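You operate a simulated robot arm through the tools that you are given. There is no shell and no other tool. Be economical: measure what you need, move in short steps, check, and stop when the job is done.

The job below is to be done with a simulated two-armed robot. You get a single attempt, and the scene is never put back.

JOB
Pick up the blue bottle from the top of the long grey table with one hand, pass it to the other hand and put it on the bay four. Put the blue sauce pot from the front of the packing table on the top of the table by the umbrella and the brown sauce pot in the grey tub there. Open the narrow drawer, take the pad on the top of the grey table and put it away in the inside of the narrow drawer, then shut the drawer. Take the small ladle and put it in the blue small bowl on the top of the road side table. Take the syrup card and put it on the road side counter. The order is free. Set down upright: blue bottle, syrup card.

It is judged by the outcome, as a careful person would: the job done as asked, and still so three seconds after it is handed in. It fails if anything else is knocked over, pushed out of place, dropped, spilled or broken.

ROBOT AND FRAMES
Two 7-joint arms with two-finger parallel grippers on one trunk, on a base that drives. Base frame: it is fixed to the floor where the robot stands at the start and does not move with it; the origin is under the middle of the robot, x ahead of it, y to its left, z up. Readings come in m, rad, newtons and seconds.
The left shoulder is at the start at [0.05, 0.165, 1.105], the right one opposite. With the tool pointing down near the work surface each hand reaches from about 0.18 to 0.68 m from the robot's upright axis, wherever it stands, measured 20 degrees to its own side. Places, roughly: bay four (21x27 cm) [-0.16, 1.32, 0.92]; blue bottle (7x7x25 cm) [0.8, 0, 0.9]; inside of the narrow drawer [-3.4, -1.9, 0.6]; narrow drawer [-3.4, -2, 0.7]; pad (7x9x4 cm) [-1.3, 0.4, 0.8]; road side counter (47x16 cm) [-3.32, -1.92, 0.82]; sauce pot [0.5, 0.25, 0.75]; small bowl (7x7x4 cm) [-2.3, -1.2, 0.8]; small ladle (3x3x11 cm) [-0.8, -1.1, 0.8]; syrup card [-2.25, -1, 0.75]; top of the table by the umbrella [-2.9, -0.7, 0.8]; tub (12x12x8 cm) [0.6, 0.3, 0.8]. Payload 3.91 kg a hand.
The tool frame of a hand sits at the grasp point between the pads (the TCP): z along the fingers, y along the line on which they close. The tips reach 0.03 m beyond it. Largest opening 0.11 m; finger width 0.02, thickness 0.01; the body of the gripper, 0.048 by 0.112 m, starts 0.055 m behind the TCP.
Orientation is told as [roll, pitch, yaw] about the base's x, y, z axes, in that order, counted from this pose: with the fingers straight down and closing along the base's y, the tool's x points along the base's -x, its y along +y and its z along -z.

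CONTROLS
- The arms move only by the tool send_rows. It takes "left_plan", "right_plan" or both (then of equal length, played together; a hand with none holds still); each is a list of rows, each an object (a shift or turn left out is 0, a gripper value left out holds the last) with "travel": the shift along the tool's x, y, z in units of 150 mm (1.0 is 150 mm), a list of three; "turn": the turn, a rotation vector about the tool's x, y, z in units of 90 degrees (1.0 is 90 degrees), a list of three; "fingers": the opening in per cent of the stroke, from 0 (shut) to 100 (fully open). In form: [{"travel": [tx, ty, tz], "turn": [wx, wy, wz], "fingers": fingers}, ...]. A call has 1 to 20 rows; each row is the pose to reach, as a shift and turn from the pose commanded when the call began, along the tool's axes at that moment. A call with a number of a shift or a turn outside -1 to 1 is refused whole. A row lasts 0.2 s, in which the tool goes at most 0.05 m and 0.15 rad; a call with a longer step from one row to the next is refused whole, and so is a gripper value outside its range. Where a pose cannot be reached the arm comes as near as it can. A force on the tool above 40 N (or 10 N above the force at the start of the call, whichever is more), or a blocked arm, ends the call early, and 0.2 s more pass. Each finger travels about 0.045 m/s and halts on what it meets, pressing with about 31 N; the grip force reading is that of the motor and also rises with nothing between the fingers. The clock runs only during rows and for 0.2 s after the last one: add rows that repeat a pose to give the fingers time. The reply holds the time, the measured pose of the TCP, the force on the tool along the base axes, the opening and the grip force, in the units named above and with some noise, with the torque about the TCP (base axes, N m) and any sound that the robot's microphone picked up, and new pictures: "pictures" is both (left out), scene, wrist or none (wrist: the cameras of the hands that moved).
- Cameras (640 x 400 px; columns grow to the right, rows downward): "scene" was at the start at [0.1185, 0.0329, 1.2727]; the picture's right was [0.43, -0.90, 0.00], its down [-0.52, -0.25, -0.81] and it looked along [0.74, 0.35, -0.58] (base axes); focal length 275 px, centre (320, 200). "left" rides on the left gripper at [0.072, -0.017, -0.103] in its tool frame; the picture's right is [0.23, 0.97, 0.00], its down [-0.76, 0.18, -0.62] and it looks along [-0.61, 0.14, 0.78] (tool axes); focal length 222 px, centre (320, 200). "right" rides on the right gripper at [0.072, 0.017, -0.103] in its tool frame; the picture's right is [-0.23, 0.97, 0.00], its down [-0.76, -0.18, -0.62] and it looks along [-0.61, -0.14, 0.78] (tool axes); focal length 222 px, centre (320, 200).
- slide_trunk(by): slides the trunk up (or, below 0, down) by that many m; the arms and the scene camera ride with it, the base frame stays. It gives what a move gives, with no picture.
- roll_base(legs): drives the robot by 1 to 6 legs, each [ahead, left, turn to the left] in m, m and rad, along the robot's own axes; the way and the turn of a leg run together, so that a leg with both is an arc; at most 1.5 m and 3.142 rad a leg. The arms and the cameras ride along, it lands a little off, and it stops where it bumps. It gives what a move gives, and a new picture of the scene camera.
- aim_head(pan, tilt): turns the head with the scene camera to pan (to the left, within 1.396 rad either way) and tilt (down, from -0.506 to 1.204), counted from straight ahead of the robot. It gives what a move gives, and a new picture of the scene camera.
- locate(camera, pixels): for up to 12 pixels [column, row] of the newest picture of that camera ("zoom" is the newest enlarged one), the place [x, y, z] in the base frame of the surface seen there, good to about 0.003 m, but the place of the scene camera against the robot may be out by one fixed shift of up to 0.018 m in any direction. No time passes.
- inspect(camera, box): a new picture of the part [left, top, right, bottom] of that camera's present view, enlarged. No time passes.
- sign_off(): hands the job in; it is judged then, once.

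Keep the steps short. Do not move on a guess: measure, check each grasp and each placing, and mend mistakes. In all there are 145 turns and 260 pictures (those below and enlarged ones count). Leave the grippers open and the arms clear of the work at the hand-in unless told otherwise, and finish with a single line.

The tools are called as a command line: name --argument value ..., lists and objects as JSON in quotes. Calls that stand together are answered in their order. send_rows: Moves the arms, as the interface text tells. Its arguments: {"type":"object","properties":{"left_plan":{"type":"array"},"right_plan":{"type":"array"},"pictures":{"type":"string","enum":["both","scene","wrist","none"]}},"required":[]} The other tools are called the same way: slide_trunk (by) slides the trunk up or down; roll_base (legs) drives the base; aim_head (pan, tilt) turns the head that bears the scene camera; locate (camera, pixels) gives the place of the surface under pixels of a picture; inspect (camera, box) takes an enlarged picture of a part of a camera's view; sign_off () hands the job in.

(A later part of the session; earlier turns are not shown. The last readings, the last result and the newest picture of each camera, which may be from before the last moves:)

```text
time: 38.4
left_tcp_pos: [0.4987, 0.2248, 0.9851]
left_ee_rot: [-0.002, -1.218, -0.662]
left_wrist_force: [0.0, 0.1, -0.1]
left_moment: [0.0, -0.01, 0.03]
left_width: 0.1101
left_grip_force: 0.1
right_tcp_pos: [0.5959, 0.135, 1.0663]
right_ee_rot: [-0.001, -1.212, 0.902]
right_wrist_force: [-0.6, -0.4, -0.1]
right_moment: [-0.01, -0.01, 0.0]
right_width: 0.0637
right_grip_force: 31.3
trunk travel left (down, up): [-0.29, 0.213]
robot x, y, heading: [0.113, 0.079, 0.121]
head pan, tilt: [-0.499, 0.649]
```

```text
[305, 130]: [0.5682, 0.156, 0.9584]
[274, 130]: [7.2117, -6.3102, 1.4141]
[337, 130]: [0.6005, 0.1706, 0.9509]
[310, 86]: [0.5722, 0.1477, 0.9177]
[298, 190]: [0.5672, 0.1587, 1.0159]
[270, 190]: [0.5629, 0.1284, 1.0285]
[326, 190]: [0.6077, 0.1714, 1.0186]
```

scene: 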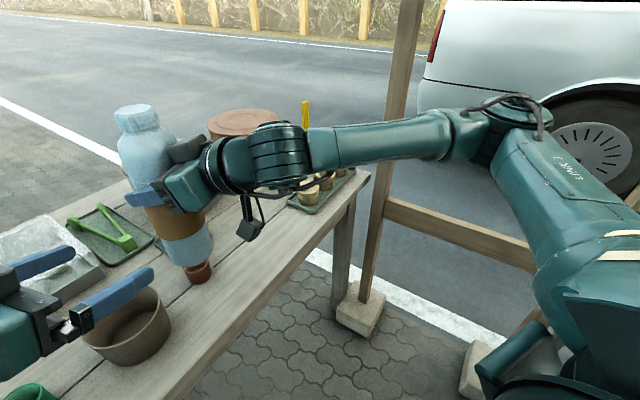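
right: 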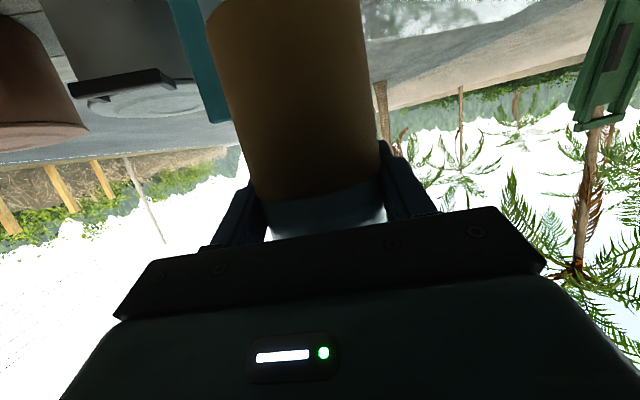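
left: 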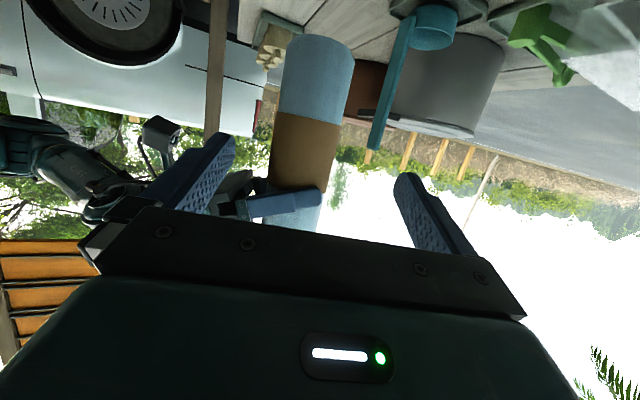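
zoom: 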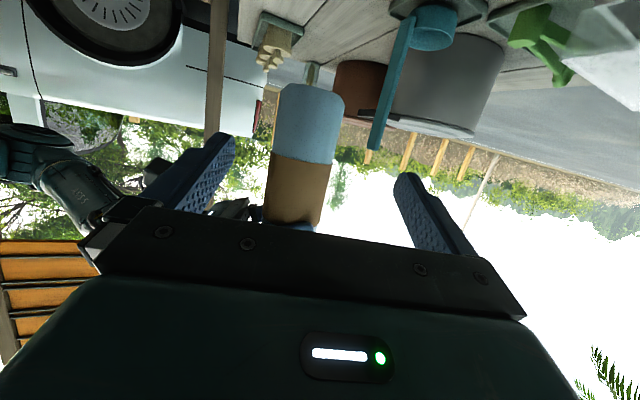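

Bottle axis ≈ (0.596,0.136). Advance the left hand 12.8 cm onto it.

send_rows --left_plan '[{"travel": [-0.07, -0.073, 0.2]}, {"travel": [-0.145, -0.073, 0.4]}, {"travel": [-0.22, -0.073, 0.6]}, {"travel": [-0.295, -0.073, 0.8]}, {"travel": [-0.295, -0.073, 0.8]}]'

```text
time: 39.6
left_tcp_pos: [0.5934, 0.1382, 0.9984]
left_ee_rot: [-0.002, -1.215, -0.658]
left_wrist_force: [-9.1, 8.9, 0.1]
left_moment: [-0.56, -0.56, -0.22]
left_width: 0.11
left_grip_force: 0.1
left hand out of reach, approached as far as the arm can: row 1, 2, 3, 4, 5
right_tcp_pos: [0.5977, 0.1322, 1.0672]
right_ee_rot: [-0.005, -1.213, 0.9]
right_wrist_force: [8.8, -9.3, -1.0]
right_moment: [-0.06, -0.12, 0.24]
right_width: 0.0634
right_grip_force: 31.0
trunk travel left (down, up): [-0.29, 0.213]
robot x, y, heading: [0.1125, 0.079, 0.124]
head pan, tilt: [-0.499, 0.649]
```

scene: 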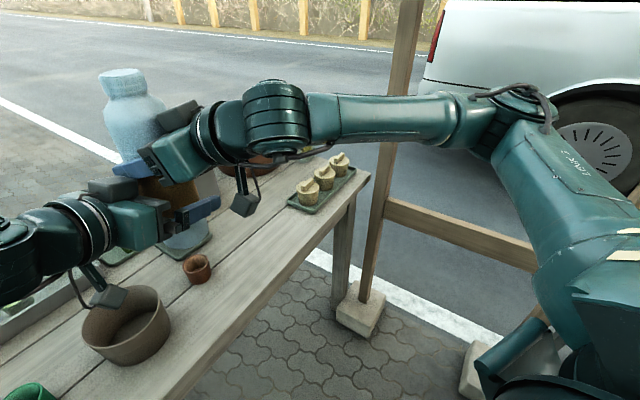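
left: 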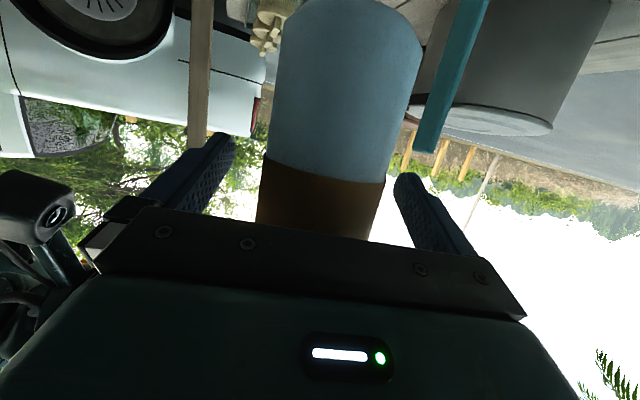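

About 9 N of contact: the left palm touches the right finger. Back off 1.4 cm, then close the left hand.

send_rows --left_plan '[{"travel": [0.033, 0, -0.09]}, {"travel": [0.033, 0, -0.09]}]' --pictures "none"

```text
time: 40.2
left_tcp_pos: [0.5822, 0.1477, 0.999]
left_ee_rot: [0.0, -1.22, -0.664]
left_wrist_force: [-0.2, 0.4, 1.2]
left_moment: [0.03, -0.03, 0.01]
left_width: 0.1101
left_grip_force: 0.1
right_tcp_pos: [0.595, 0.1348, 1.0671]
right_ee_rot: [-0.002, -1.213, 0.904]
right_wrist_force: [0.4, -0.3, -0.8]
right_moment: [-0.08, -0.01, -0.07]
right_width: 0.0635
right_grip_force: 30.6
trunk travel left (down, up): [-0.29, 0.213]
robot x, y, heading: [0.1145, 0.0807, 0.125]
head pan, tilt: [-0.499, 0.649]
```

send_rows --left_plan '[{"fingers": 0}, {"fingers": 0}, {"fingers": 0}, {"fingers": 0}, {"fingers": 0}]' --pictures "wrist"

```text
time: 41.4
left_tcp_pos: [0.5823, 0.1473, 0.9997]
left_ee_rot: [-0.001, -1.221, -0.659]
left_wrist_force: [-0.6, 1.3, -1.0]
left_moment: [-0.18, 0.2, 0.01]
left_width: 0.0628
left_grip_force: 30.9
right_tcp_pos: [0.5959, 0.1347, 1.0671]
right_ee_rot: [-0.001, -1.214, 0.903]
right_wrist_force: [0.2, -0.9, -1.5]
right_moment: [0.18, -0.22, 0.06]
right_width: 0.0625
right_grip_force: 31.2
trunk travel left (down, up): [-0.29, 0.213]
robot x, y, heading: [0.1095, 0.0811, 0.125]
head pan, tilt: [-0.499, 0.649]
```

left: 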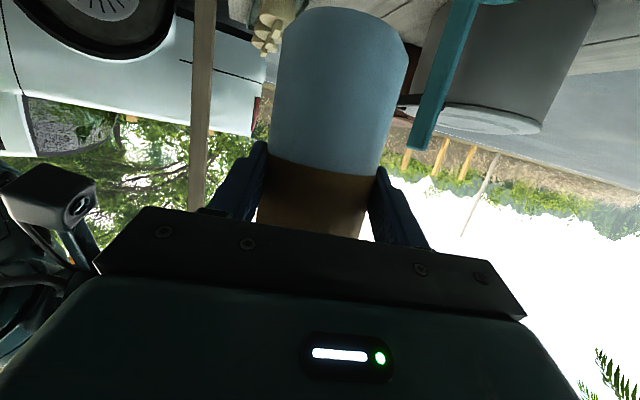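

Left holds (6.3 cm, 31 N). Open the right only to 70 % (to avoid the left palm), then withdraw it backward.

send_rows --right_plan '[{"fingers": 68}, {"fingers": 68}, {"fingers": 68}]' --pictures "none"

send_rows --right_plan '[{"travel": [0, 0, -0.2]}, {"travel": [0, 0, -0.45]}, {"travel": [0, 0, -0.7]}, {"travel": [0, 0, -0.95]}]' --pictures "scene"

```text
time: 42.2
left_tcp_pos: [0.5824, 0.147, 0.9991]
left_ee_rot: [0.001, -1.219, -0.661]
left_wrist_force: [0.1, -0.1, 0.0]
left_moment: [0.01, 0.02, 0.01]
left_width: 0.062
left_grip_force: 31.4
right_tcp_pos: [0.5962, 0.1353, 1.0678]
right_ee_rot: [-0.001, -1.213, 0.903]
right_wrist_force: [0.4, -0.5, 0.0]
right_moment: [-0.02, 0.02, 0.05]
right_width: 0.0748
right_grip_force: 0.0
trunk travel left (down, up): [-0.29, 0.213]
robot x, y, heading: [0.1138, 0.0837, 0.121]
head pan, tilt: [-0.499, 0.649]
```

```text
time: 43.2
left_tcp_pos: [0.5821, 0.1466, 0.9998]
left_ee_rot: [0.001, -1.218, -0.661]
left_wrist_force: [0.0, -0.3, 0.5]
left_moment: [0.0, 0.02, 0.0]
left_width: 0.0619
left_grip_force: 31.6
right_tcp_pos: [0.5136, 0.0291, 1.1158]
right_ee_rot: [-0.004, -1.212, 0.904]
right_wrist_force: [-0.6, -0.4, -0.2]
right_moment: [-0.01, -0.01, -0.01]
right_width: 0.075
right_grip_force: 0.0
trunk travel left (down, up): [-0.29, 0.213]
robot x, y, heading: [0.114, 0.0799, 0.122]
head pan, tilt: [-0.499, 0.649]
```

scene: 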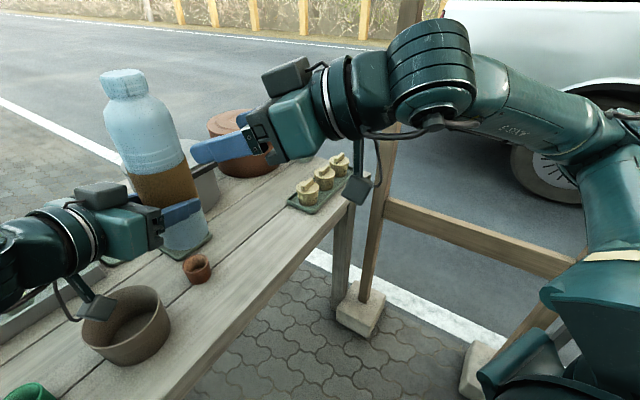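

Handover done: bottle hangs in the left hand only. Raise the trunk 6 cm for clearance, then drive round to face the bays.

slide_trunk --by 0.06

roll_base --legs '[[0, 0, 0.515], [-0.08, 0.25, 0], [-0.16, 0.25, 0], [0, 0.5, 0]]'

aim_head --pan 0.3 --tilt 0.6

```text
time: 44.2
left_tcp_pos: [0.583, 0.1476, 1.0603]
left_ee_rot: [-0.002, -1.219, -0.659]
left_wrist_force: [0.0, -0.1, -0.9]
left_moment: [0.03, 0.02, -0.01]
left_width: 0.0619
left_grip_force: 30.3
right_tcp_pos: [0.514, 0.0295, 1.1765]
right_ee_rot: [-0.001, -1.21, 0.902]
right_wrist_force: [-0.1, 0.2, 0.4]
right_moment: [-0.02, 0.01, 0.01]
right_width: 0.0748
right_grip_force: 0.0
trunk travel left (down, up): [-0.35, 0.153]
robot x, y, heading: [0.1117, 0.0831, 0.125]
head pan, tilt: [-0.499, 0.649]
```

```text
time: 55.4
left_tcp_pos: [-0.3078, 1.0291, 1.0592]
left_ee_rot: [-0.001, -1.219, -0.14]
left_wrist_force: [-0.3, -0.3, -0.6]
left_moment: [-0.03, 0.02, 0.03]
left_width: 0.062
left_grip_force: 31.5
right_tcp_pos: [-0.3078, 0.8929, 1.1763]
right_ee_rot: [0.0, -1.212, 1.423]
right_wrist_force: [-0.1, 0.6, -0.3]
right_moment: [-0.01, -0.01, 0.03]
right_width: 0.0749
right_grip_force: 0.1
trunk travel left (down, up): [-0.35, 0.153]
robot x, y, heading: [-0.6835, 0.7312, 0.65]
head pan, tilt: [-0.499, 0.649]
```

scene: 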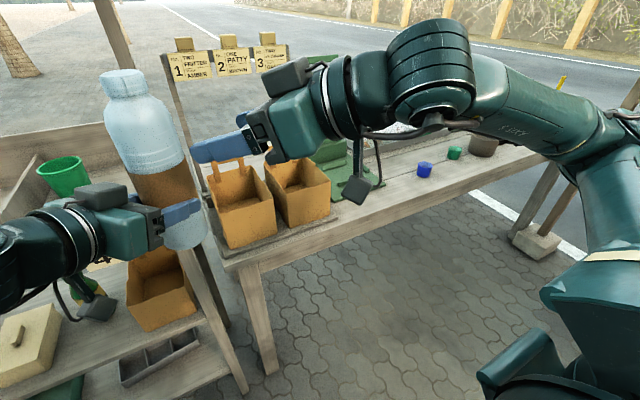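

```text
time: 56.5
left_tcp_pos: [-0.3063, 1.0289, 1.0597]
left_ee_rot: [0.0, -1.221, -0.139]
left_wrist_force: [-0.2, 0.2, -1.2]
left_moment: [-0.01, 0.02, -0.03]
left_width: 0.062
left_grip_force: 31.0
right_tcp_pos: [-0.3066, 0.8929, 1.1761]
right_ee_rot: [-0.002, -1.213, 1.425]
right_wrist_force: [0.8, -0.3, 0.0]
right_moment: [-0.03, -0.01, 0.02]
right_width: 0.075
right_grip_force: 0.0
trunk travel left (down, up): [-0.35, 0.153]
robot x, y, heading: [-0.6806, 0.7409, 0.645]
head pan, tilt: [0.3, 0.6]
```

scene: 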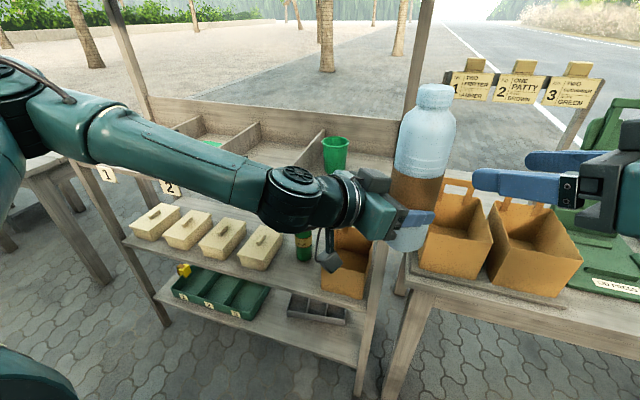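

Bottle is near the bays. Zoom on bay 4 and measure it and the cup.

inspect --camera "scene" --box '[170, 90, 450, 265]'

locate --camera "scene" --pixels '[[335, 155], [330, 172], [308, 178], [300, 146], [365, 165], [385, 175], [325, 130], [430, 30], [392, 255], [348, 140], [345, 165], [436, 90]]'

```text
2.29 times, centred on (310, 178) of scene
```

zoom: 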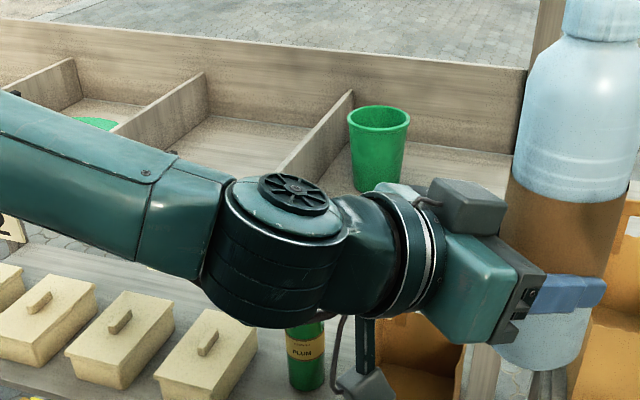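

```text
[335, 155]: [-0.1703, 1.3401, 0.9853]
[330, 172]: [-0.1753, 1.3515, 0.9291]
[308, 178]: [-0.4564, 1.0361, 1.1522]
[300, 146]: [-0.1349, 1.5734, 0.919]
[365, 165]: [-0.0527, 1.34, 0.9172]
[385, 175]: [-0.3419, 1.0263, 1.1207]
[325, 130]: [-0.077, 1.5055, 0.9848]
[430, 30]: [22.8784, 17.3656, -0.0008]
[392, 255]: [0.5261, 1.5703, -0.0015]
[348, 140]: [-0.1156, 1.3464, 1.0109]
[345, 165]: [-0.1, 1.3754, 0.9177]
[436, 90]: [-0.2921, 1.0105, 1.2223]
```

Free spot in front of the cup: target bottle axis about (-0.194,1.25). First yaw the left hand 30° toward frontal, so its camera stays clear of the divider.

send_rows --left_plan '[{"turn": [-0.078, 0, -0.0286]}, {"turn": [-0.156, 0, -0.0572]}, {"turn": [-0.234, 0, -0.0858]}, {"turn": [-0.313, 0, -0.1145]}, {"turn": [-0.313, 0, -0.1145]}]' --pictures "none"

roll_base --legs '[[0, 0.115, 0], [0.12, 0, 0]]'

```text
time: 57.7
left_tcp_pos: [-0.3329, 1.063, 1.0741]
left_ee_rot: [0.0, -1.218, 0.385]
left_wrist_force: [0.6, 0.3, -0.5]
left_moment: [0.02, -0.01, -0.01]
left_width: 0.0624
left_grip_force: 30.8
left hand out of reach, approached as far as the arm can: row 2, 3, 4, 5
right_tcp_pos: [-0.3078, 0.8924, 1.1767]
right_ee_rot: [-0.004, -1.213, 1.424]
right_wrist_force: [-0.3, -0.2, -0.2]
right_moment: [0.0, -0.03, -0.01]
right_width: 0.0748
right_grip_force: 0.1
trunk travel left (down, up): [-0.35, 0.153]
robot x, y, heading: [-0.6808, 0.7376, 0.641]
head pan, tilt: [0.3, 0.6]
```

```text
time: 60.2
left_tcp_pos: [-0.307, 1.2259, 1.0731]
left_ee_rot: [0.0, -1.218, 0.383]
left_wrist_force: [0.5, -0.1, -0.2]
left_moment: [0.0, 0.0, 0.01]
left_width: 0.062
left_grip_force: 30.5
right_tcp_pos: [-0.2802, 1.0571, 1.1767]
right_ee_rot: [-0.001, -1.211, 1.423]
right_wrist_force: [0.8, -0.3, -0.4]
right_moment: [0.05, 0.0, 0.02]
right_width: 0.0746
right_grip_force: 0.1
trunk travel left (down, up): [-0.35, 0.153]
robot x, y, heading: [-0.6554, 0.9033, 0.646]
head pan, tilt: [0.3, 0.6]
```

scene: 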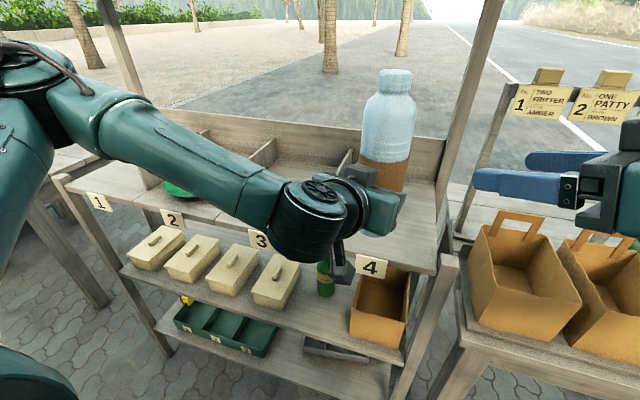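

Bottle now at about (-0.294,1.231), 7 cm above the bay floor. Shift right 4 cm and ahead 9 cm.

roll_base --legs '[[0, -0.04, 0], [0.09, 0, 0]]'

inspect --camera "left" --box '[0, 0, 640, 400]'

```text
time: 62.0
left_tcp_pos: [-0.2099, 1.2496, 1.0735]
left_ee_rot: [0.0, -1.219, 0.383]
left_wrist_force: [-0.1, 0.9, -0.1]
left_moment: [0.01, 0.02, 0.0]
left_width: 0.0622
left_grip_force: 30.8
right_tcp_pos: [-0.1835, 1.0787, 1.1762]
right_ee_rot: [-0.002, -1.212, 1.422]
right_wrist_force: [-0.1, 0.5, -0.3]
right_moment: [-0.02, -0.01, 0.05]
right_width: 0.0748
right_grip_force: 0.0
trunk travel left (down, up): [-0.35, 0.153]
robot x, y, heading: [-0.5584, 0.9194, 0.644]
head pan, tilt: [0.3, 0.6]
```

scene: 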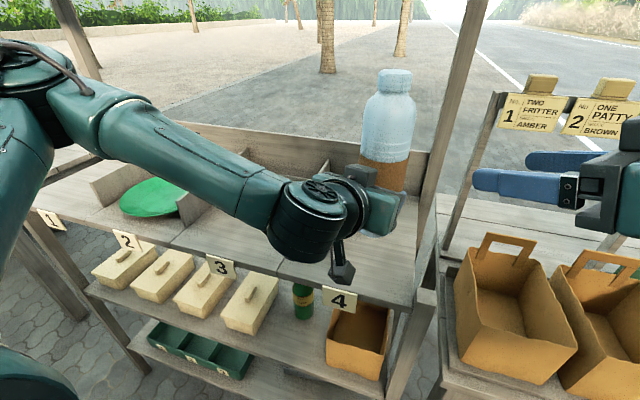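

```text
1.00 times, centred on (320, 200) of left (not enlarged: the box is as wide or as high as the picture)
```

zoom: 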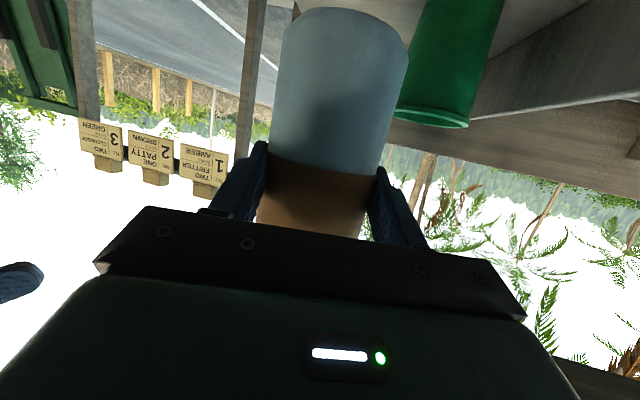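

locate --camera "left" --pixels '[[415, 20], [445, 20], [495, 20], [440, 60], [300, 8], [385, 8], [340, 8], [260, 30], [540, 30], [550, 80], [520, 15], [275, 20]]'

```text
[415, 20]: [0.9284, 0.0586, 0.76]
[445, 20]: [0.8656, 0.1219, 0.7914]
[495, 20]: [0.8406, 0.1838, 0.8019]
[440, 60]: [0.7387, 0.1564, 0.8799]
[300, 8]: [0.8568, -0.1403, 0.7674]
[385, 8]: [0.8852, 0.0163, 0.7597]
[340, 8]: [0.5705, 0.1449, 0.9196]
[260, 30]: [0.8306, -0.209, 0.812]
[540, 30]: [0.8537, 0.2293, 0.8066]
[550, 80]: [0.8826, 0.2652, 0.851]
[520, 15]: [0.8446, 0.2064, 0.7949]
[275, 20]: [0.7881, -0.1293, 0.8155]
```

locate --camera "zoom" --pixels '[[415, 20], [445, 20], [495, 20], [440, 60], [300, 8], [385, 12], [340, 12], [290, 4], [540, 30], [550, 80], [410, 10], [430, 110]]'

```text
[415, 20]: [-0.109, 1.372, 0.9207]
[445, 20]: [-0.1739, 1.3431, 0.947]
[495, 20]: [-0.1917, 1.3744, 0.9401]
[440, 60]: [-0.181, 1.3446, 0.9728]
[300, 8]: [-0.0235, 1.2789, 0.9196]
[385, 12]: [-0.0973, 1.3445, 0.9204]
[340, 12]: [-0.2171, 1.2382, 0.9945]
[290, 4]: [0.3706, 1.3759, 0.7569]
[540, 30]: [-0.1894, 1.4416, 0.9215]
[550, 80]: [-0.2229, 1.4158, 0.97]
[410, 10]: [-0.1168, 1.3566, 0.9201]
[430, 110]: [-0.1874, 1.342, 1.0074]
```

Bay floor is at 0.9205; bottle bottom at about 0.992. Lower 6.8 cm by the trunk.

slide_trunk --by -0.068

inspect --camera "scene" --box '[250, 60, 490, 310]'

```text
time: 63.0
left_tcp_pos: [-0.2106, 1.249, 1.0056]
left_ee_rot: [0.0, -1.221, 0.383]
left_wrist_force: [0.3, 0.0, -0.5]
left_moment: [-0.03, -0.02, -0.01]
left_width: 0.062
left_grip_force: 31.0
right_tcp_pos: [-0.1849, 1.0771, 1.1081]
right_ee_rot: [-0.005, -1.214, 1.426]
right_wrist_force: [0.1, 0.6, -0.4]
right_moment: [-0.02, -0.01, 0.03]
right_width: 0.0748
right_grip_force: 0.1
trunk travel left (down, up): [-0.282, 0.221]
robot x, y, heading: [-0.559, 0.9202, 0.644]
head pan, tilt: [0.3, 0.6]
```

```text
1.60 times, centred on (370, 185) of scene
```

zoom: 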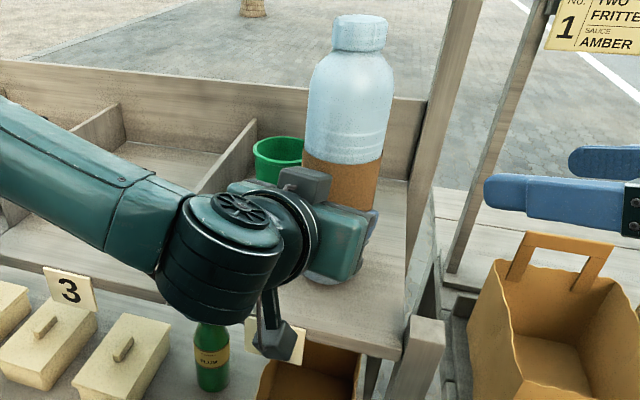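

slide_trunk --by -0.005

```text
time: 63.6
left_tcp_pos: [-0.2111, 1.2497, 1.0024]
left_ee_rot: [0.002, -1.221, 0.382]
left_wrist_force: [-0.4, 0.7, 6.3]
left_moment: [0.06, 0.08, 0.0]
left_width: 0.0622
left_grip_force: 31.2
right_tcp_pos: [-0.1857, 1.0786, 1.1047]
right_ee_rot: [-0.004, -1.213, 1.427]
right_wrist_force: [-0.7, 0.6, -0.4]
right_moment: [-0.01, 0.02, 0.0]
right_width: 0.0748
right_grip_force: 0.0
trunk travel left (down, up): [-0.277, 0.226]
robot x, y, heading: [-0.5552, 0.9196, 0.644]
head pan, tilt: [0.3, 0.6]
```

6 N of contact: the bottle stands. Open the left fingers.

send_rows --left_plan '[{"fingers": 95}, {"fingers": 95}, {"fingers": 95}]'

```text
time: 64.4
left_tcp_pos: [-0.2108, 1.248, 1.0007]
left_ee_rot: [0.0, -1.217, 0.382]
left_wrist_force: [0.4, 0.4, 0.0]
left_moment: [0.02, -0.01, 0.02]
left_width: 0.1047
left_grip_force: 0.2
right_tcp_pos: [-0.1846, 1.0781, 1.1037]
right_ee_rot: [-0.005, -1.213, 1.423]
right_wrist_force: [-1.1, 0.1, 0.7]
right_moment: [0.0, -0.03, 0.0]
right_width: 0.0748
right_grip_force: 0.2
trunk travel left (down, up): [-0.277, 0.226]
robot x, y, heading: [-0.5618, 0.925, 0.645]
head pan, tilt: [0.3, 0.6]
```

scene: 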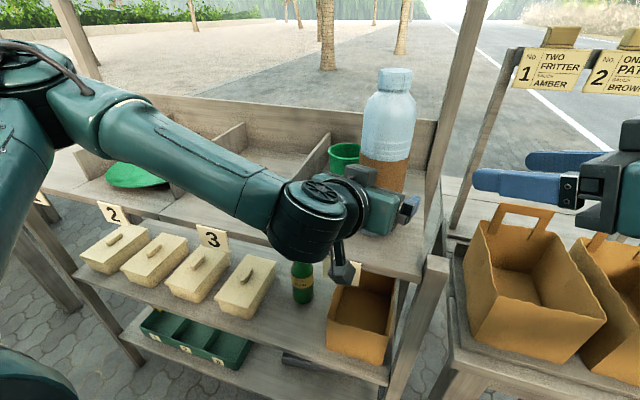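
left: 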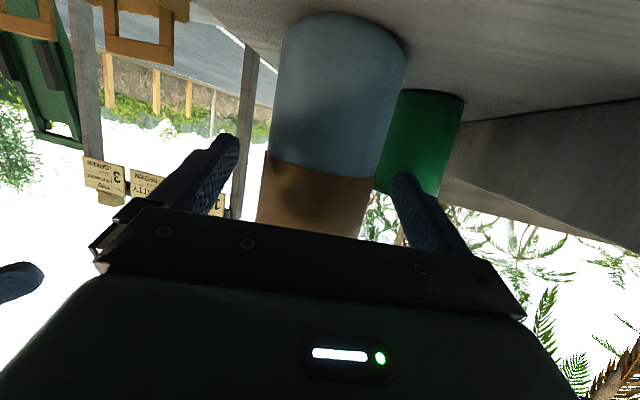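

The bottle stands alone. Withdraw the left hand along its fingers.

send_rows --left_plan '[{"travel": [0.05, 0, -0.2]}, {"travel": [0.1, 0, -0.45]}, {"travel": [0.1, 0, -0.7]}, {"travel": [0.1, 0, -0.95]}]' --pictures "scene"

```text
time: 65.4
left_tcp_pos: [-0.2735, 1.2079, 1.0584]
left_ee_rot: [0.001, -1.22, 0.38]
left_wrist_force: [0.4, -0.6, -0.7]
left_moment: [0.04, 0.02, 0.01]
left_width: 0.1043
left_grip_force: 0.0
left hand out of reach, approached as far as the arm can: row 2, 3, 4
right_tcp_pos: [-0.1841, 1.0784, 1.1038]
right_ee_rot: [-0.004, -1.212, 1.427]
right_wrist_force: [0.2, -0.6, 1.2]
right_moment: [0.01, 0.0, -0.01]
right_width: 0.0748
right_grip_force: 0.1
trunk travel left (down, up): [-0.277, 0.226]
robot x, y, heading: [-0.5618, 0.9217, 0.644]
head pan, tilt: [0.3, 0.6]
```

scene: 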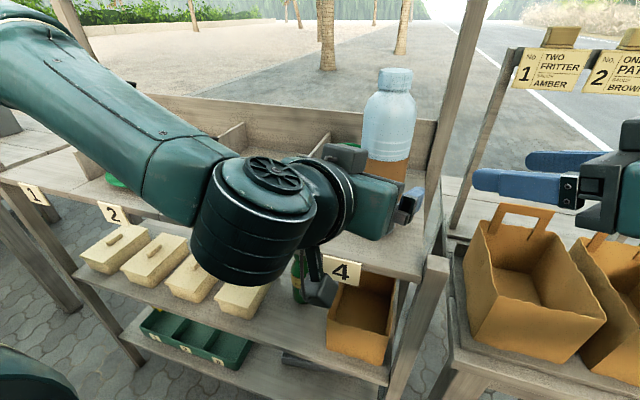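

Bottle stands in bay 4. Back off and drive back to the pots on the packing table.

roll_base --legs '[[-0.2, 0, 0], [0, -0.76, 0], [0.2, -0.3, 0]]'

aim_head --pan 0 --tilt 0.8

```text
time: 76.5
left_tcp_pos: [0.3618, 0.3581, 1.0589]
left_ee_rot: [0.001, -1.218, 0.381]
left_wrist_force: [-0.2, 0.2, -0.5]
left_moment: [0.0, 0.0, -0.01]
left_width: 0.1043
left_grip_force: 0.0
right_tcp_pos: [0.4501, 0.2286, 1.1032]
right_ee_rot: [-0.002, -1.213, 1.422]
right_wrist_force: [-0.4, -0.1, 0.1]
right_moment: [0.02, 0.0, -0.01]
right_width: 0.0747
right_grip_force: 0.1
trunk travel left (down, up): [-0.277, 0.226]
robot x, y, heading: [0.0766, 0.0721, 0.643]
head pan, tilt: [0.3, 0.6]
```

scene: 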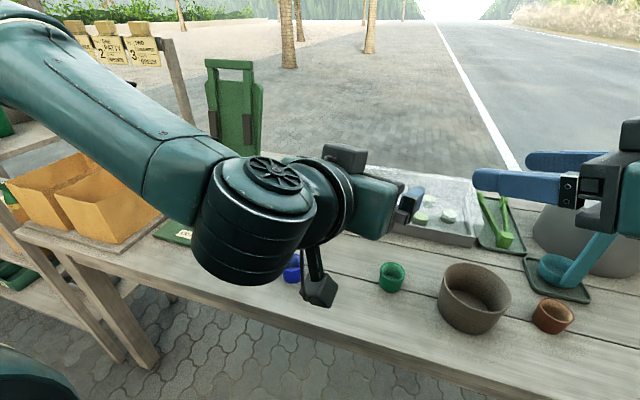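

```text
time: 77.3
left_tcp_pos: [0.3608, 0.3581, 1.0584]
left_ee_rot: [0.001, -1.218, 0.38]
left_wrist_force: [0.0, -0.6, -0.8]
left_moment: [0.0, 0.01, 0.01]
left_width: 0.1045
left_grip_force: 0.1
right_tcp_pos: [0.4514, 0.2291, 1.1033]
right_ee_rot: [-0.003, -1.212, 1.425]
right_wrist_force: [0.7, 0.2, 1.2]
right_moment: [0.03, 0.03, -0.02]
right_width: 0.0747
right_grip_force: 0.0
trunk travel left (down, up): [-0.277, 0.226]
robot x, y, heading: [0.0718, 0.0729, 0.644]
head pan, tilt: [0.0, 0.799]
```

scene: 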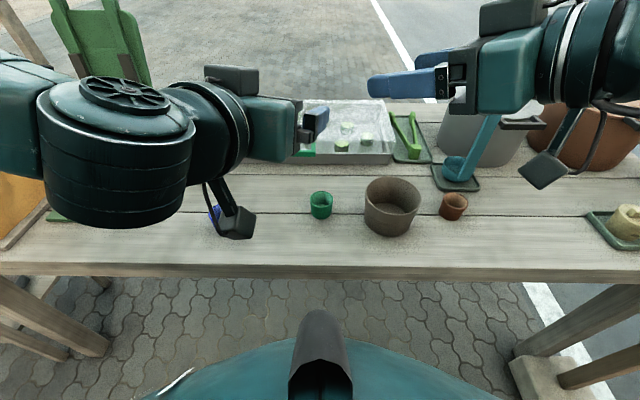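

Measure the pots and tub from this view.

locate --camera "scene" --pixels '[[453, 196], [453, 215], [440, 202], [466, 202], [453, 203], [391, 182], [391, 235], [366, 205], [418, 205], [391, 210], [214, 212], [320, 260]]'

send_rows --left_plan '[{"travel": [0, 0.1, 0.03], "turn": [0, 0.085, 0]}, {"travel": [-0.02, 0.2, 0.06], "turn": [0, 0.17, 0]}, {"travel": [-0.03, 0.3, 0.09], "turn": [0, 0.256, 0]}, {"travel": [-0.04, 0.4, 0.12], "turn": [0, 0.342, 0]}, {"travel": [-0.05, 0.5, 0.15], "turn": [0, 0.43, 0]}, {"travel": [-0.06, 0.6, 0.18], "turn": [0, 0.516, 0]}, {"travel": [-0.08, 0.7, 0.21], "turn": [0, 0.6, 0]}, {"travel": [-0.09, 0.83, 0.25], "turn": [0, 0.69, 0]}, {"travel": [-0.104, 0.95, 0.285], "turn": [0, 0.776, 0]}, {"travel": [-0.104, 0.95, 0.285], "turn": [0, 0.776, 0]}]' --right_plan '[{"travel": [0, -0.1, -0.03], "turn": [0, 0.085, 0]}, {"travel": [0.02, -0.2, -0.06], "turn": [0, 0.17, 0]}, {"travel": [0.04, -0.3, -0.1], "turn": [0, 0.256, 0]}, {"travel": [0.05, -0.4, -0.14], "turn": [0, 0.342, 0]}, {"travel": [0.06, -0.5, -0.18], "turn": [0, 0.43, 0]}, {"travel": [0.08, -0.6, -0.22], "turn": [0, 0.516, 0]}, {"travel": [0.09, -0.7, -0.25], "turn": [0, 0.6, 0]}, {"travel": [0.1, -0.85, -0.28], "turn": [0, 0.69, 0]}, {"travel": [0.117, -1, -0.312], "turn": [0, 0.772, 0]}, {"travel": [0.117, -1, -0.312], "turn": [0, 0.772, 0]}]'

```text
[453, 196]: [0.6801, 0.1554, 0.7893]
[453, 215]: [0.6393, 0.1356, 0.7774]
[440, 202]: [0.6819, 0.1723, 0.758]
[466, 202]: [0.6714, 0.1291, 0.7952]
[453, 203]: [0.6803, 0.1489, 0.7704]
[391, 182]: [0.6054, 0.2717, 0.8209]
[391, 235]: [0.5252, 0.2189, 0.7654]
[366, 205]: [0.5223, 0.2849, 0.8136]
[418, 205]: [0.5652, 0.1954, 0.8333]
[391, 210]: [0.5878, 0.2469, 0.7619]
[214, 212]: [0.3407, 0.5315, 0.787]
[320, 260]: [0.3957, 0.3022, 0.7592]
```

```text
time: 79.5
left_tcp_pos: [0.3503, 0.5097, 1.0582]
left_ee_rot: [0.001, 0.003, 0.381]
left_wrist_force: [-0.2, 0.4, 0.0]
left_moment: [-0.04, 0.02, 0.0]
left_width: 0.1047
left_grip_force: 0.1
right_tcp_pos: [0.5714, 0.1576, 1.0977]
right_ee_rot: [-0.003, 0.0, 1.419]
right_wrist_force: [-0.3, 0.0, 0.5]
right_moment: [0.02, -0.01, -0.03]
right_width: 0.0747
right_grip_force: 0.1
right hand out of reach, approached as far as the arm can: row 9, 10
trunk travel left (down, up): [-0.277, 0.226]
robot x, y, heading: [0.073, 0.0735, 0.644]
head pan, tilt: [0.0, 0.799]
```

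scene: 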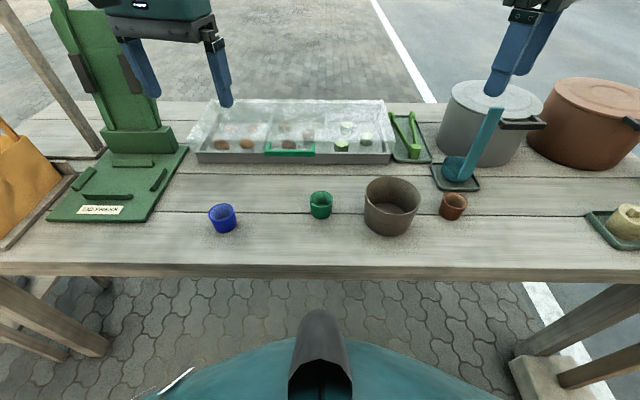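
right: 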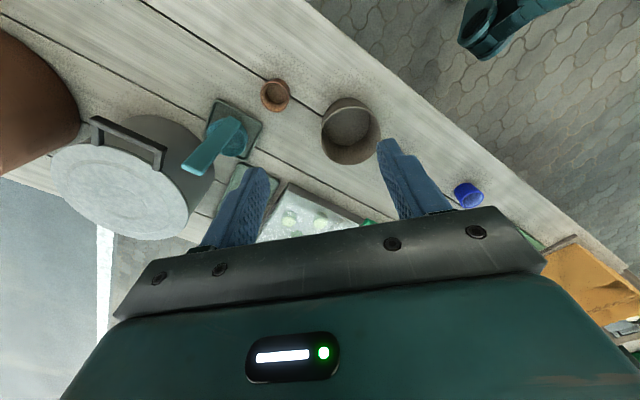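
left: 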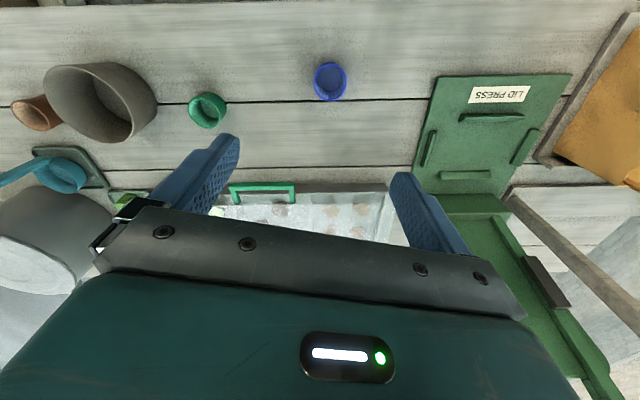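

Both wrist cameras see the pots. Measure them.

locate --camera "right" --pixels '[[262, 95], [289, 95], [275, 80], [275, 110], [275, 96], [323, 130], [378, 125], [350, 100], [350, 163], [350, 125], [300, 130]]'

locate --camera "left" --pixels '[[315, 82], [346, 82], [330, 64], [330, 100], [330, 80], [330, 93], [260, 90]]'

inspect --camera "left" --box '[160, 40, 400, 190]'

```text
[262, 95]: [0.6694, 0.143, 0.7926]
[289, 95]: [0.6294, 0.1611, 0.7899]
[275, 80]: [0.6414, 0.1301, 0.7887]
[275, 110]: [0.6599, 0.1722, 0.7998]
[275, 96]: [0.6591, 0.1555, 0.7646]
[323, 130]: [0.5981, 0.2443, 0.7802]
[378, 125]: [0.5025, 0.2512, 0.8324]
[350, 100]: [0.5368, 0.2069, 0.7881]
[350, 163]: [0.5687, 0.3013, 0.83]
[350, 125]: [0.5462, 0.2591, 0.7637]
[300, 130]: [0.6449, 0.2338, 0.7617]
```

```text
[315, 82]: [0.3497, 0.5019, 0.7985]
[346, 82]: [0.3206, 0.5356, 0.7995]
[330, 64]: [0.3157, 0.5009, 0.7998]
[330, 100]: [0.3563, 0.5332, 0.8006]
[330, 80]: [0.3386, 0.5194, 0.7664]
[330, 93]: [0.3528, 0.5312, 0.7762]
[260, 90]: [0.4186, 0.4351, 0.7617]
```

```text
2.67 times, centred on (280, 115) of left
```

zoom: 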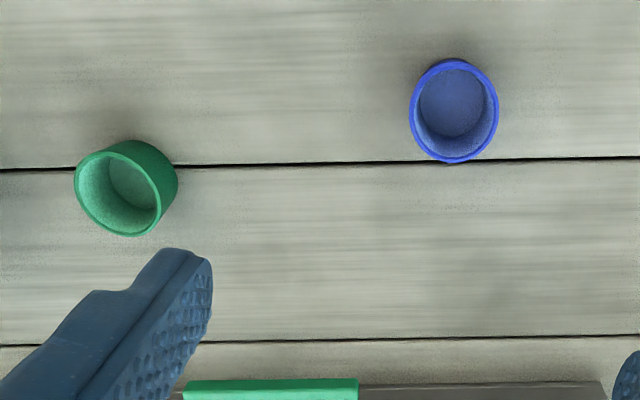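

Blue pot centre (0.336,0.518), brown pot (0.650,0.152), tub (0.55,0.253), table z 0.762. Lower both hands over their pots.

send_rows --left_plan '[{"travel": [0.02, 0.03, 0.25], "fingers": 80}, {"travel": [0.04, 0.06, 0.5], "fingers": 80}, {"travel": [0.068, 0.087, 0.75], "fingers": 80}, {"travel": [0.068, 0.087, 0.95], "fingers": 80}, {"travel": [0.068, 0.087, 0.95], "fingers": 80}]' --right_plan '[{"travel": [-0.01, -0.13, 0.25], "turn": [0, 0, 0.09]}, {"travel": [-0.02, -0.26, 0.5], "turn": [0, 0, 0.18]}, {"travel": [-0.03, -0.39, 0.75], "turn": [0, 0, 0.27]}, {"travel": [-0.04, -0.524, 0.98], "turn": [0, 0, 0.35]}, {"travel": [-0.04, -0.524, 0.98], "turn": [0, 0, 0.35]}]'

```text
time: 80.7
left_tcp_pos: [0.3357, 0.5154, 0.9166]
left_ee_rot: [0.0, -0.001, 0.383]
left_wrist_force: [-0.7, 0.6, 1.3]
left_moment: [0.02, -0.02, 0.02]
left_width: 0.0878
left_grip_force: 0.1
right_tcp_pos: [0.6502, 0.1542, 0.9486]
right_ee_rot: [-0.002, -0.001, 0.869]
right_wrist_force: [0.0, -0.1, 0.4]
right_moment: [-0.01, 0.01, 0.04]
right_width: 0.075
right_grip_force: 0.1
trunk travel left (down, up): [-0.277, 0.226]
robot x, y, heading: [0.076, 0.0733, 0.643]
head pan, tilt: [0.0, 0.799]
```

scene: 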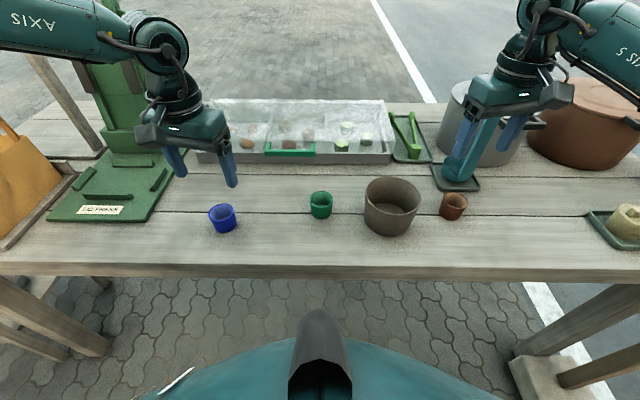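
right: 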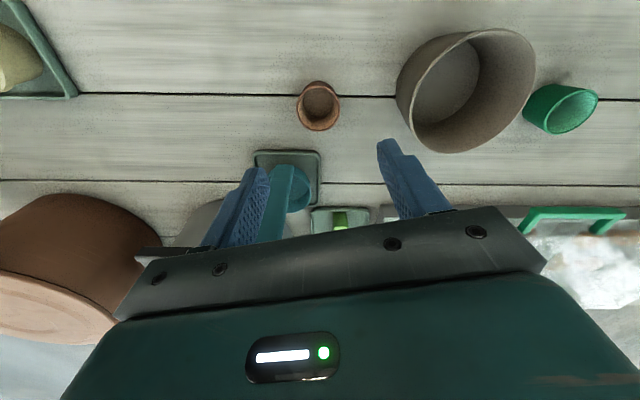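
left: 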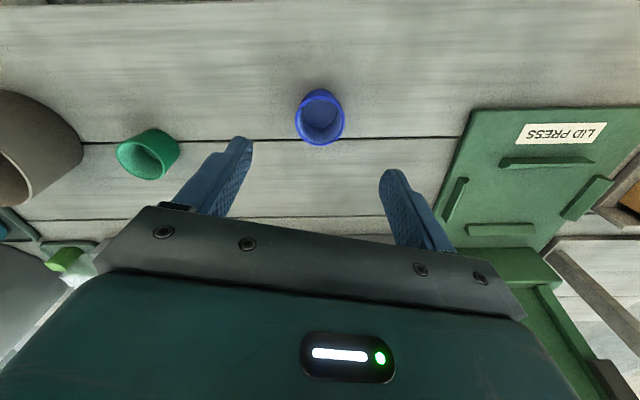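

locate --camera "right" --pixels '[[298, 102], [339, 103], [319, 84], [319, 130], [319, 100], [280, 205], [440, 90]]'

locate --camera "left" --pixels '[[297, 118], [343, 118], [321, 91], [321, 144], [321, 115]]'

```text
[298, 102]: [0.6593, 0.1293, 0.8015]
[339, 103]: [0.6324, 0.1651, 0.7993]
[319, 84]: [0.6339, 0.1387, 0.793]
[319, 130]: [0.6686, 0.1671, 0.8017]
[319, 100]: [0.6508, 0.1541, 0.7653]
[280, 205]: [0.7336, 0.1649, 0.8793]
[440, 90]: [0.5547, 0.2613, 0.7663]
```

```text
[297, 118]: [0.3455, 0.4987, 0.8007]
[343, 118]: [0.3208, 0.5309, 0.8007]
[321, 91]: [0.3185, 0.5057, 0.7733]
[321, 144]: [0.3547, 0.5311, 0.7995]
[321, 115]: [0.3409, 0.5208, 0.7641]
```

Aligned. Descend to the pots.

send_rows --left_plan '[{"travel": [0, 0, 0.2]}, {"travel": [0, 0, 0.4]}, {"travel": [0, 0, 0.6]}, {"travel": [0, 0, 0.8]}, {"travel": [0, 0, 0.8]}]' --right_plan '[{"travel": [0.028, 0, 0.25]}, {"travel": [0.028, 0, 0.5]}, {"travel": [0.028, 0, 0.75]}, {"travel": [0.028, 0, 1]}, {"travel": [0.028, 0, 1]}]'

```text
time: 81.9
left_tcp_pos: [0.333, 0.5161, 0.798]
left_ee_rot: [0.001, -0.003, 0.383]
left_wrist_force: [-0.2, 0.0, 0.4]
left_moment: [-0.02, -0.02, 0.0]
left_width: 0.0878
left_grip_force: 0.1
left hand out of reach, approached as far as the arm can: row 4, 5
right_tcp_pos: [0.6481, 0.1505, 0.7994]
right_ee_rot: [-0.002, -0.001, 0.871]
right_wrist_force: [0.0, -0.4, -0.4]
right_moment: [0.02, 0.02, -0.01]
right_width: 0.0745
right_grip_force: 0.1
trunk travel left (down, up): [-0.277, 0.226]
robot x, y, heading: [0.0715, 0.0729, 0.647]
head pan, tilt: [0.0, 0.799]
```

scene: 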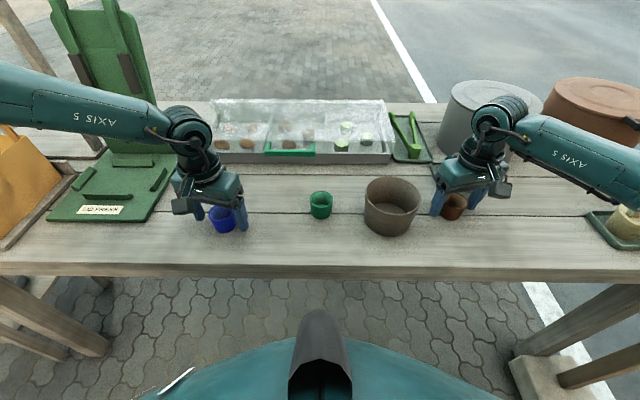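
right: 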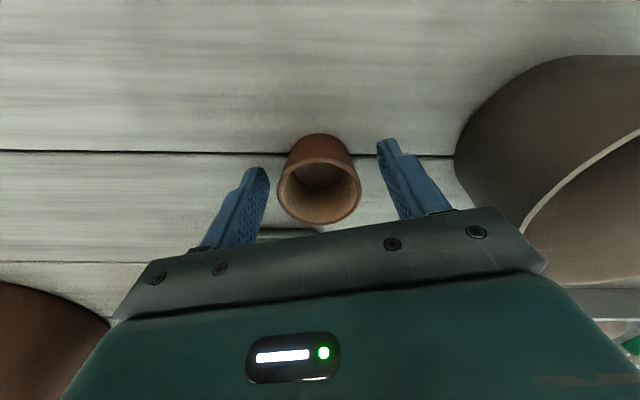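
left: 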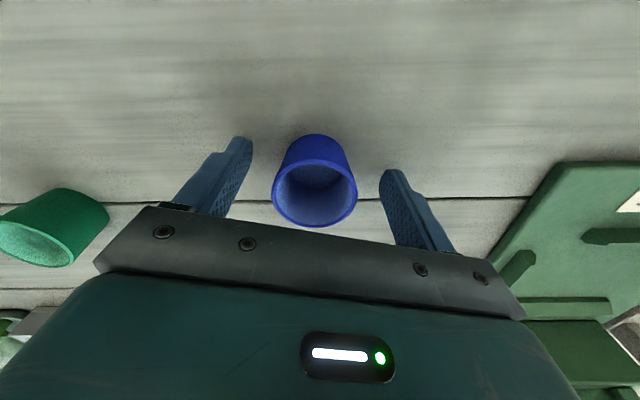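

Both pots sit between the fingers. Close both hands.

send_rows --left_plan '[{"fingers": 0}, {"fingers": 0}, {"fingers": 0}, {"fingers": 0}, {"fingers": 0}]' --right_plan '[{"fingers": 0}, {"fingers": 0}, {"fingers": 0}, {"fingers": 0}, {"fingers": 0}]' --pictures "none"

```text
time: 83.1
left_tcp_pos: [0.3326, 0.5171, 0.7965]
left_ee_rot: [0.0, 0.001, 0.381]
left_wrist_force: [-0.2, 0.4, -0.1]
left_moment: [0.0, 0.03, -0.02]
left_width: 0.0454
left_grip_force: 31.2
right_tcp_pos: [0.6488, 0.15, 0.7999]
right_ee_rot: [0.0, 0.002, 0.871]
right_wrist_force: [-0.5, -0.2, 0.9]
right_moment: [0.02, 0.05, 0.0]
right_width: 0.0454
right_grip_force: 31.1
trunk travel left (down, up): [-0.277, 0.226]
robot x, y, heading: [0.0731, 0.0726, 0.646]
head pan, tilt: [0.0, 0.799]
```

Both gripped (4.5 cm). Lift both; carry the brown pot over the tub.

send_rows --left_plan '[{"travel": [0, 0, -0.25]}, {"travel": [0, 0, -0.5]}, {"travel": [0, 0, -0.75]}, {"travel": [0, 0, -1]}, {"travel": [0, 0, -1]}, {"travel": [0, 0, -1]}, {"travel": [0, 0, -1]}]' --right_plan '[{"travel": [0, 0, -0.27]}, {"travel": [0, 0, -0.54]}, {"travel": [0, 0.05, -0.73]}, {"travel": [-0.03, 0.32, -0.8]}, {"travel": [-0.07, 0.64, -0.8]}, {"travel": [-0.11, 0.955, -0.8]}, {"travel": [-0.11, 0.955, -0.8]}]'

```text
time: 84.7
left_tcp_pos: [0.3332, 0.516, 0.9471]
left_ee_rot: [0.0, 0.0, 0.384]
left_wrist_force: [-0.5, 0.2, -0.1]
left_moment: [0.01, 0.0, -0.02]
left_width: 0.0456
left_grip_force: 31.2
right_tcp_pos: [0.547, 0.2554, 0.9196]
right_ee_rot: [-0.001, 0.001, 0.87]
right_wrist_force: [-0.4, 0.2, -1.0]
right_moment: [-0.01, -0.02, -0.01]
right_width: 0.0454
right_grip_force: 31.1
trunk travel left (down, up): [-0.277, 0.226]
robot x, y, heading: [0.0733, 0.0715, 0.644]
head pan, tilt: [0.0, 0.799]
```

scene: 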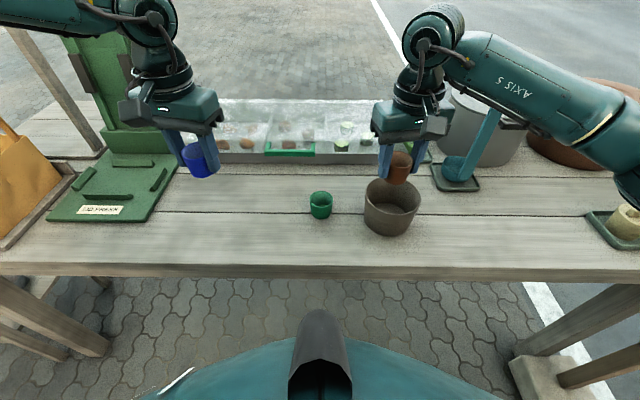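
right: 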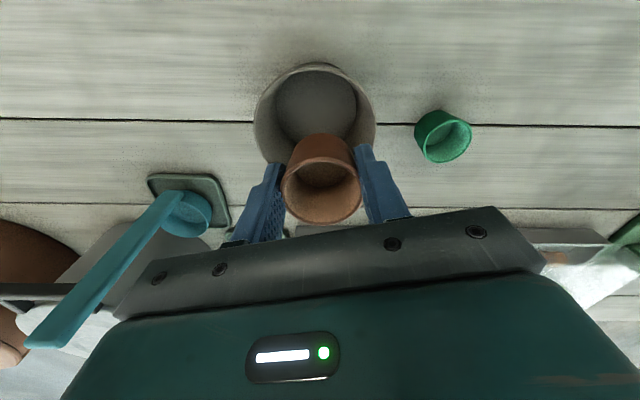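
left: 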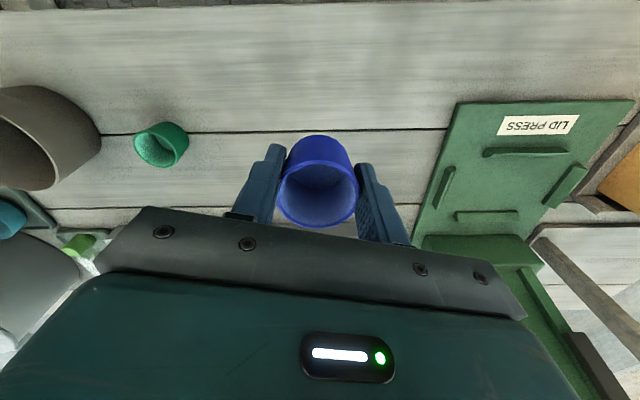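

locate --camera "right" --pixels '[[256, 125], [374, 128], [318, 66], [318, 110], [262, 95], [368, 95]]'

```text
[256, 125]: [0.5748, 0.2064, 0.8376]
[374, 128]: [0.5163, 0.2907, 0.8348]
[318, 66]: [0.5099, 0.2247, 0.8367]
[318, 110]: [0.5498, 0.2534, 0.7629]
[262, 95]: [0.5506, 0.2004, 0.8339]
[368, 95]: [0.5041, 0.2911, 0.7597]
```

Tub centre (0.553,0.254), floor 0.763. Lower the brown pot into it.

send_rows --right_plan '[{"travel": [-0.015, -0.04, 0.15]}, {"travel": [-0.015, -0.04, 0.4]}, {"travel": [-0.015, -0.04, 0.6]}, {"travel": [-0.015, -0.04, 0.7]}, {"travel": [-0.015, -0.04, 0.775]}, {"travel": [-0.015, -0.04, 0.775]}]' --pictures "wrist"

```text
time: 86.1
left_tcp_pos: [0.3316, 0.5167, 0.9469]
left_ee_rot: [-0.001, 0.002, 0.381]
left_wrist_force: [-0.5, -0.4, 0.9]
left_moment: [0.04, 0.0, 0.02]
left_width: 0.0451
left_grip_force: 31.7
right_tcp_pos: [0.5539, 0.2526, 0.8049]
right_ee_rot: [-0.003, -0.001, 0.871]
right_wrist_force: [0.5, -1.7, 6.6]
right_moment: [-0.06, 0.01, -0.01]
right_width: 0.0449
right_grip_force: 30.7
trunk travel left (down, up): [-0.277, 0.226]
robot x, y, heading: [0.0719, 0.0718, 0.642]
head pan, tilt: [0.0, 0.799]
```

right: 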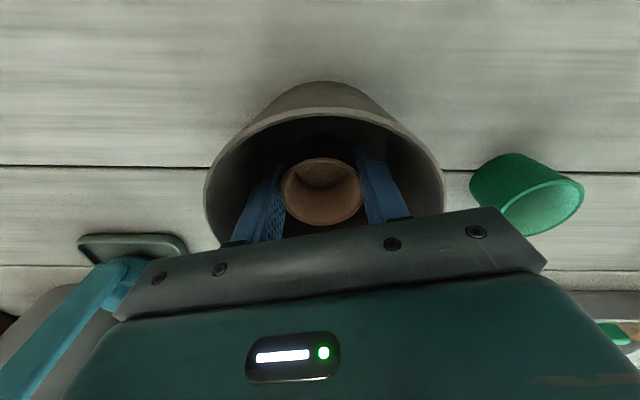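

Contact with the floor of the tub (6.6 N). Open a little and rise.

send_rows --right_plan '[{"fingers": 53}, {"fingers": 53}, {"travel": [0, 0, -0.2]}, {"travel": [0, 0, -0.5]}, {"travel": [0, 0, -0.8]}, {"travel": [0, 0, -1]}]'

```text
time: 87.5
left_tcp_pos: [0.3326, 0.517, 0.9481]
left_ee_rot: [0.0, 0.0, 0.382]
left_wrist_force: [-0.2, 0.8, -0.1]
left_moment: [0.0, -0.01, 0.01]
left_width: 0.0451
left_grip_force: 31.6
right_tcp_pos: [0.5545, 0.2514, 0.9546]
right_ee_rot: [-0.003, -0.001, 0.872]
right_wrist_force: [0.1, -0.5, 0.3]
right_moment: [-0.01, -0.02, 0.01]
right_width: 0.0585
right_grip_force: 0.1
trunk travel left (down, up): [-0.277, 0.226]
robot x, y, heading: [0.0745, 0.0752, 0.649]
head pan, tilt: [0.0, 0.799]
```

scene: 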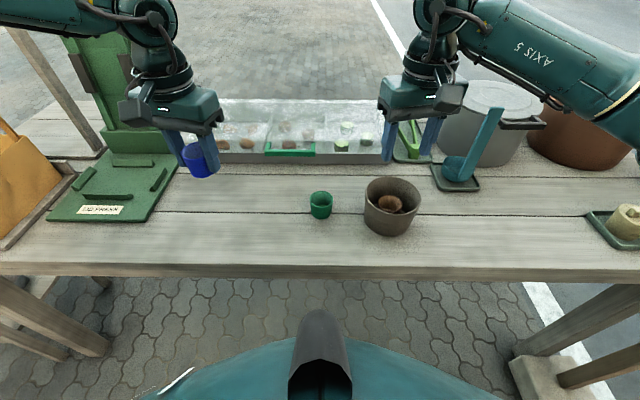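
right: 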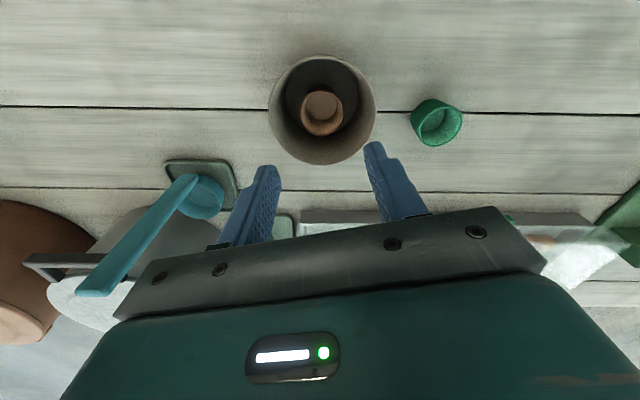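

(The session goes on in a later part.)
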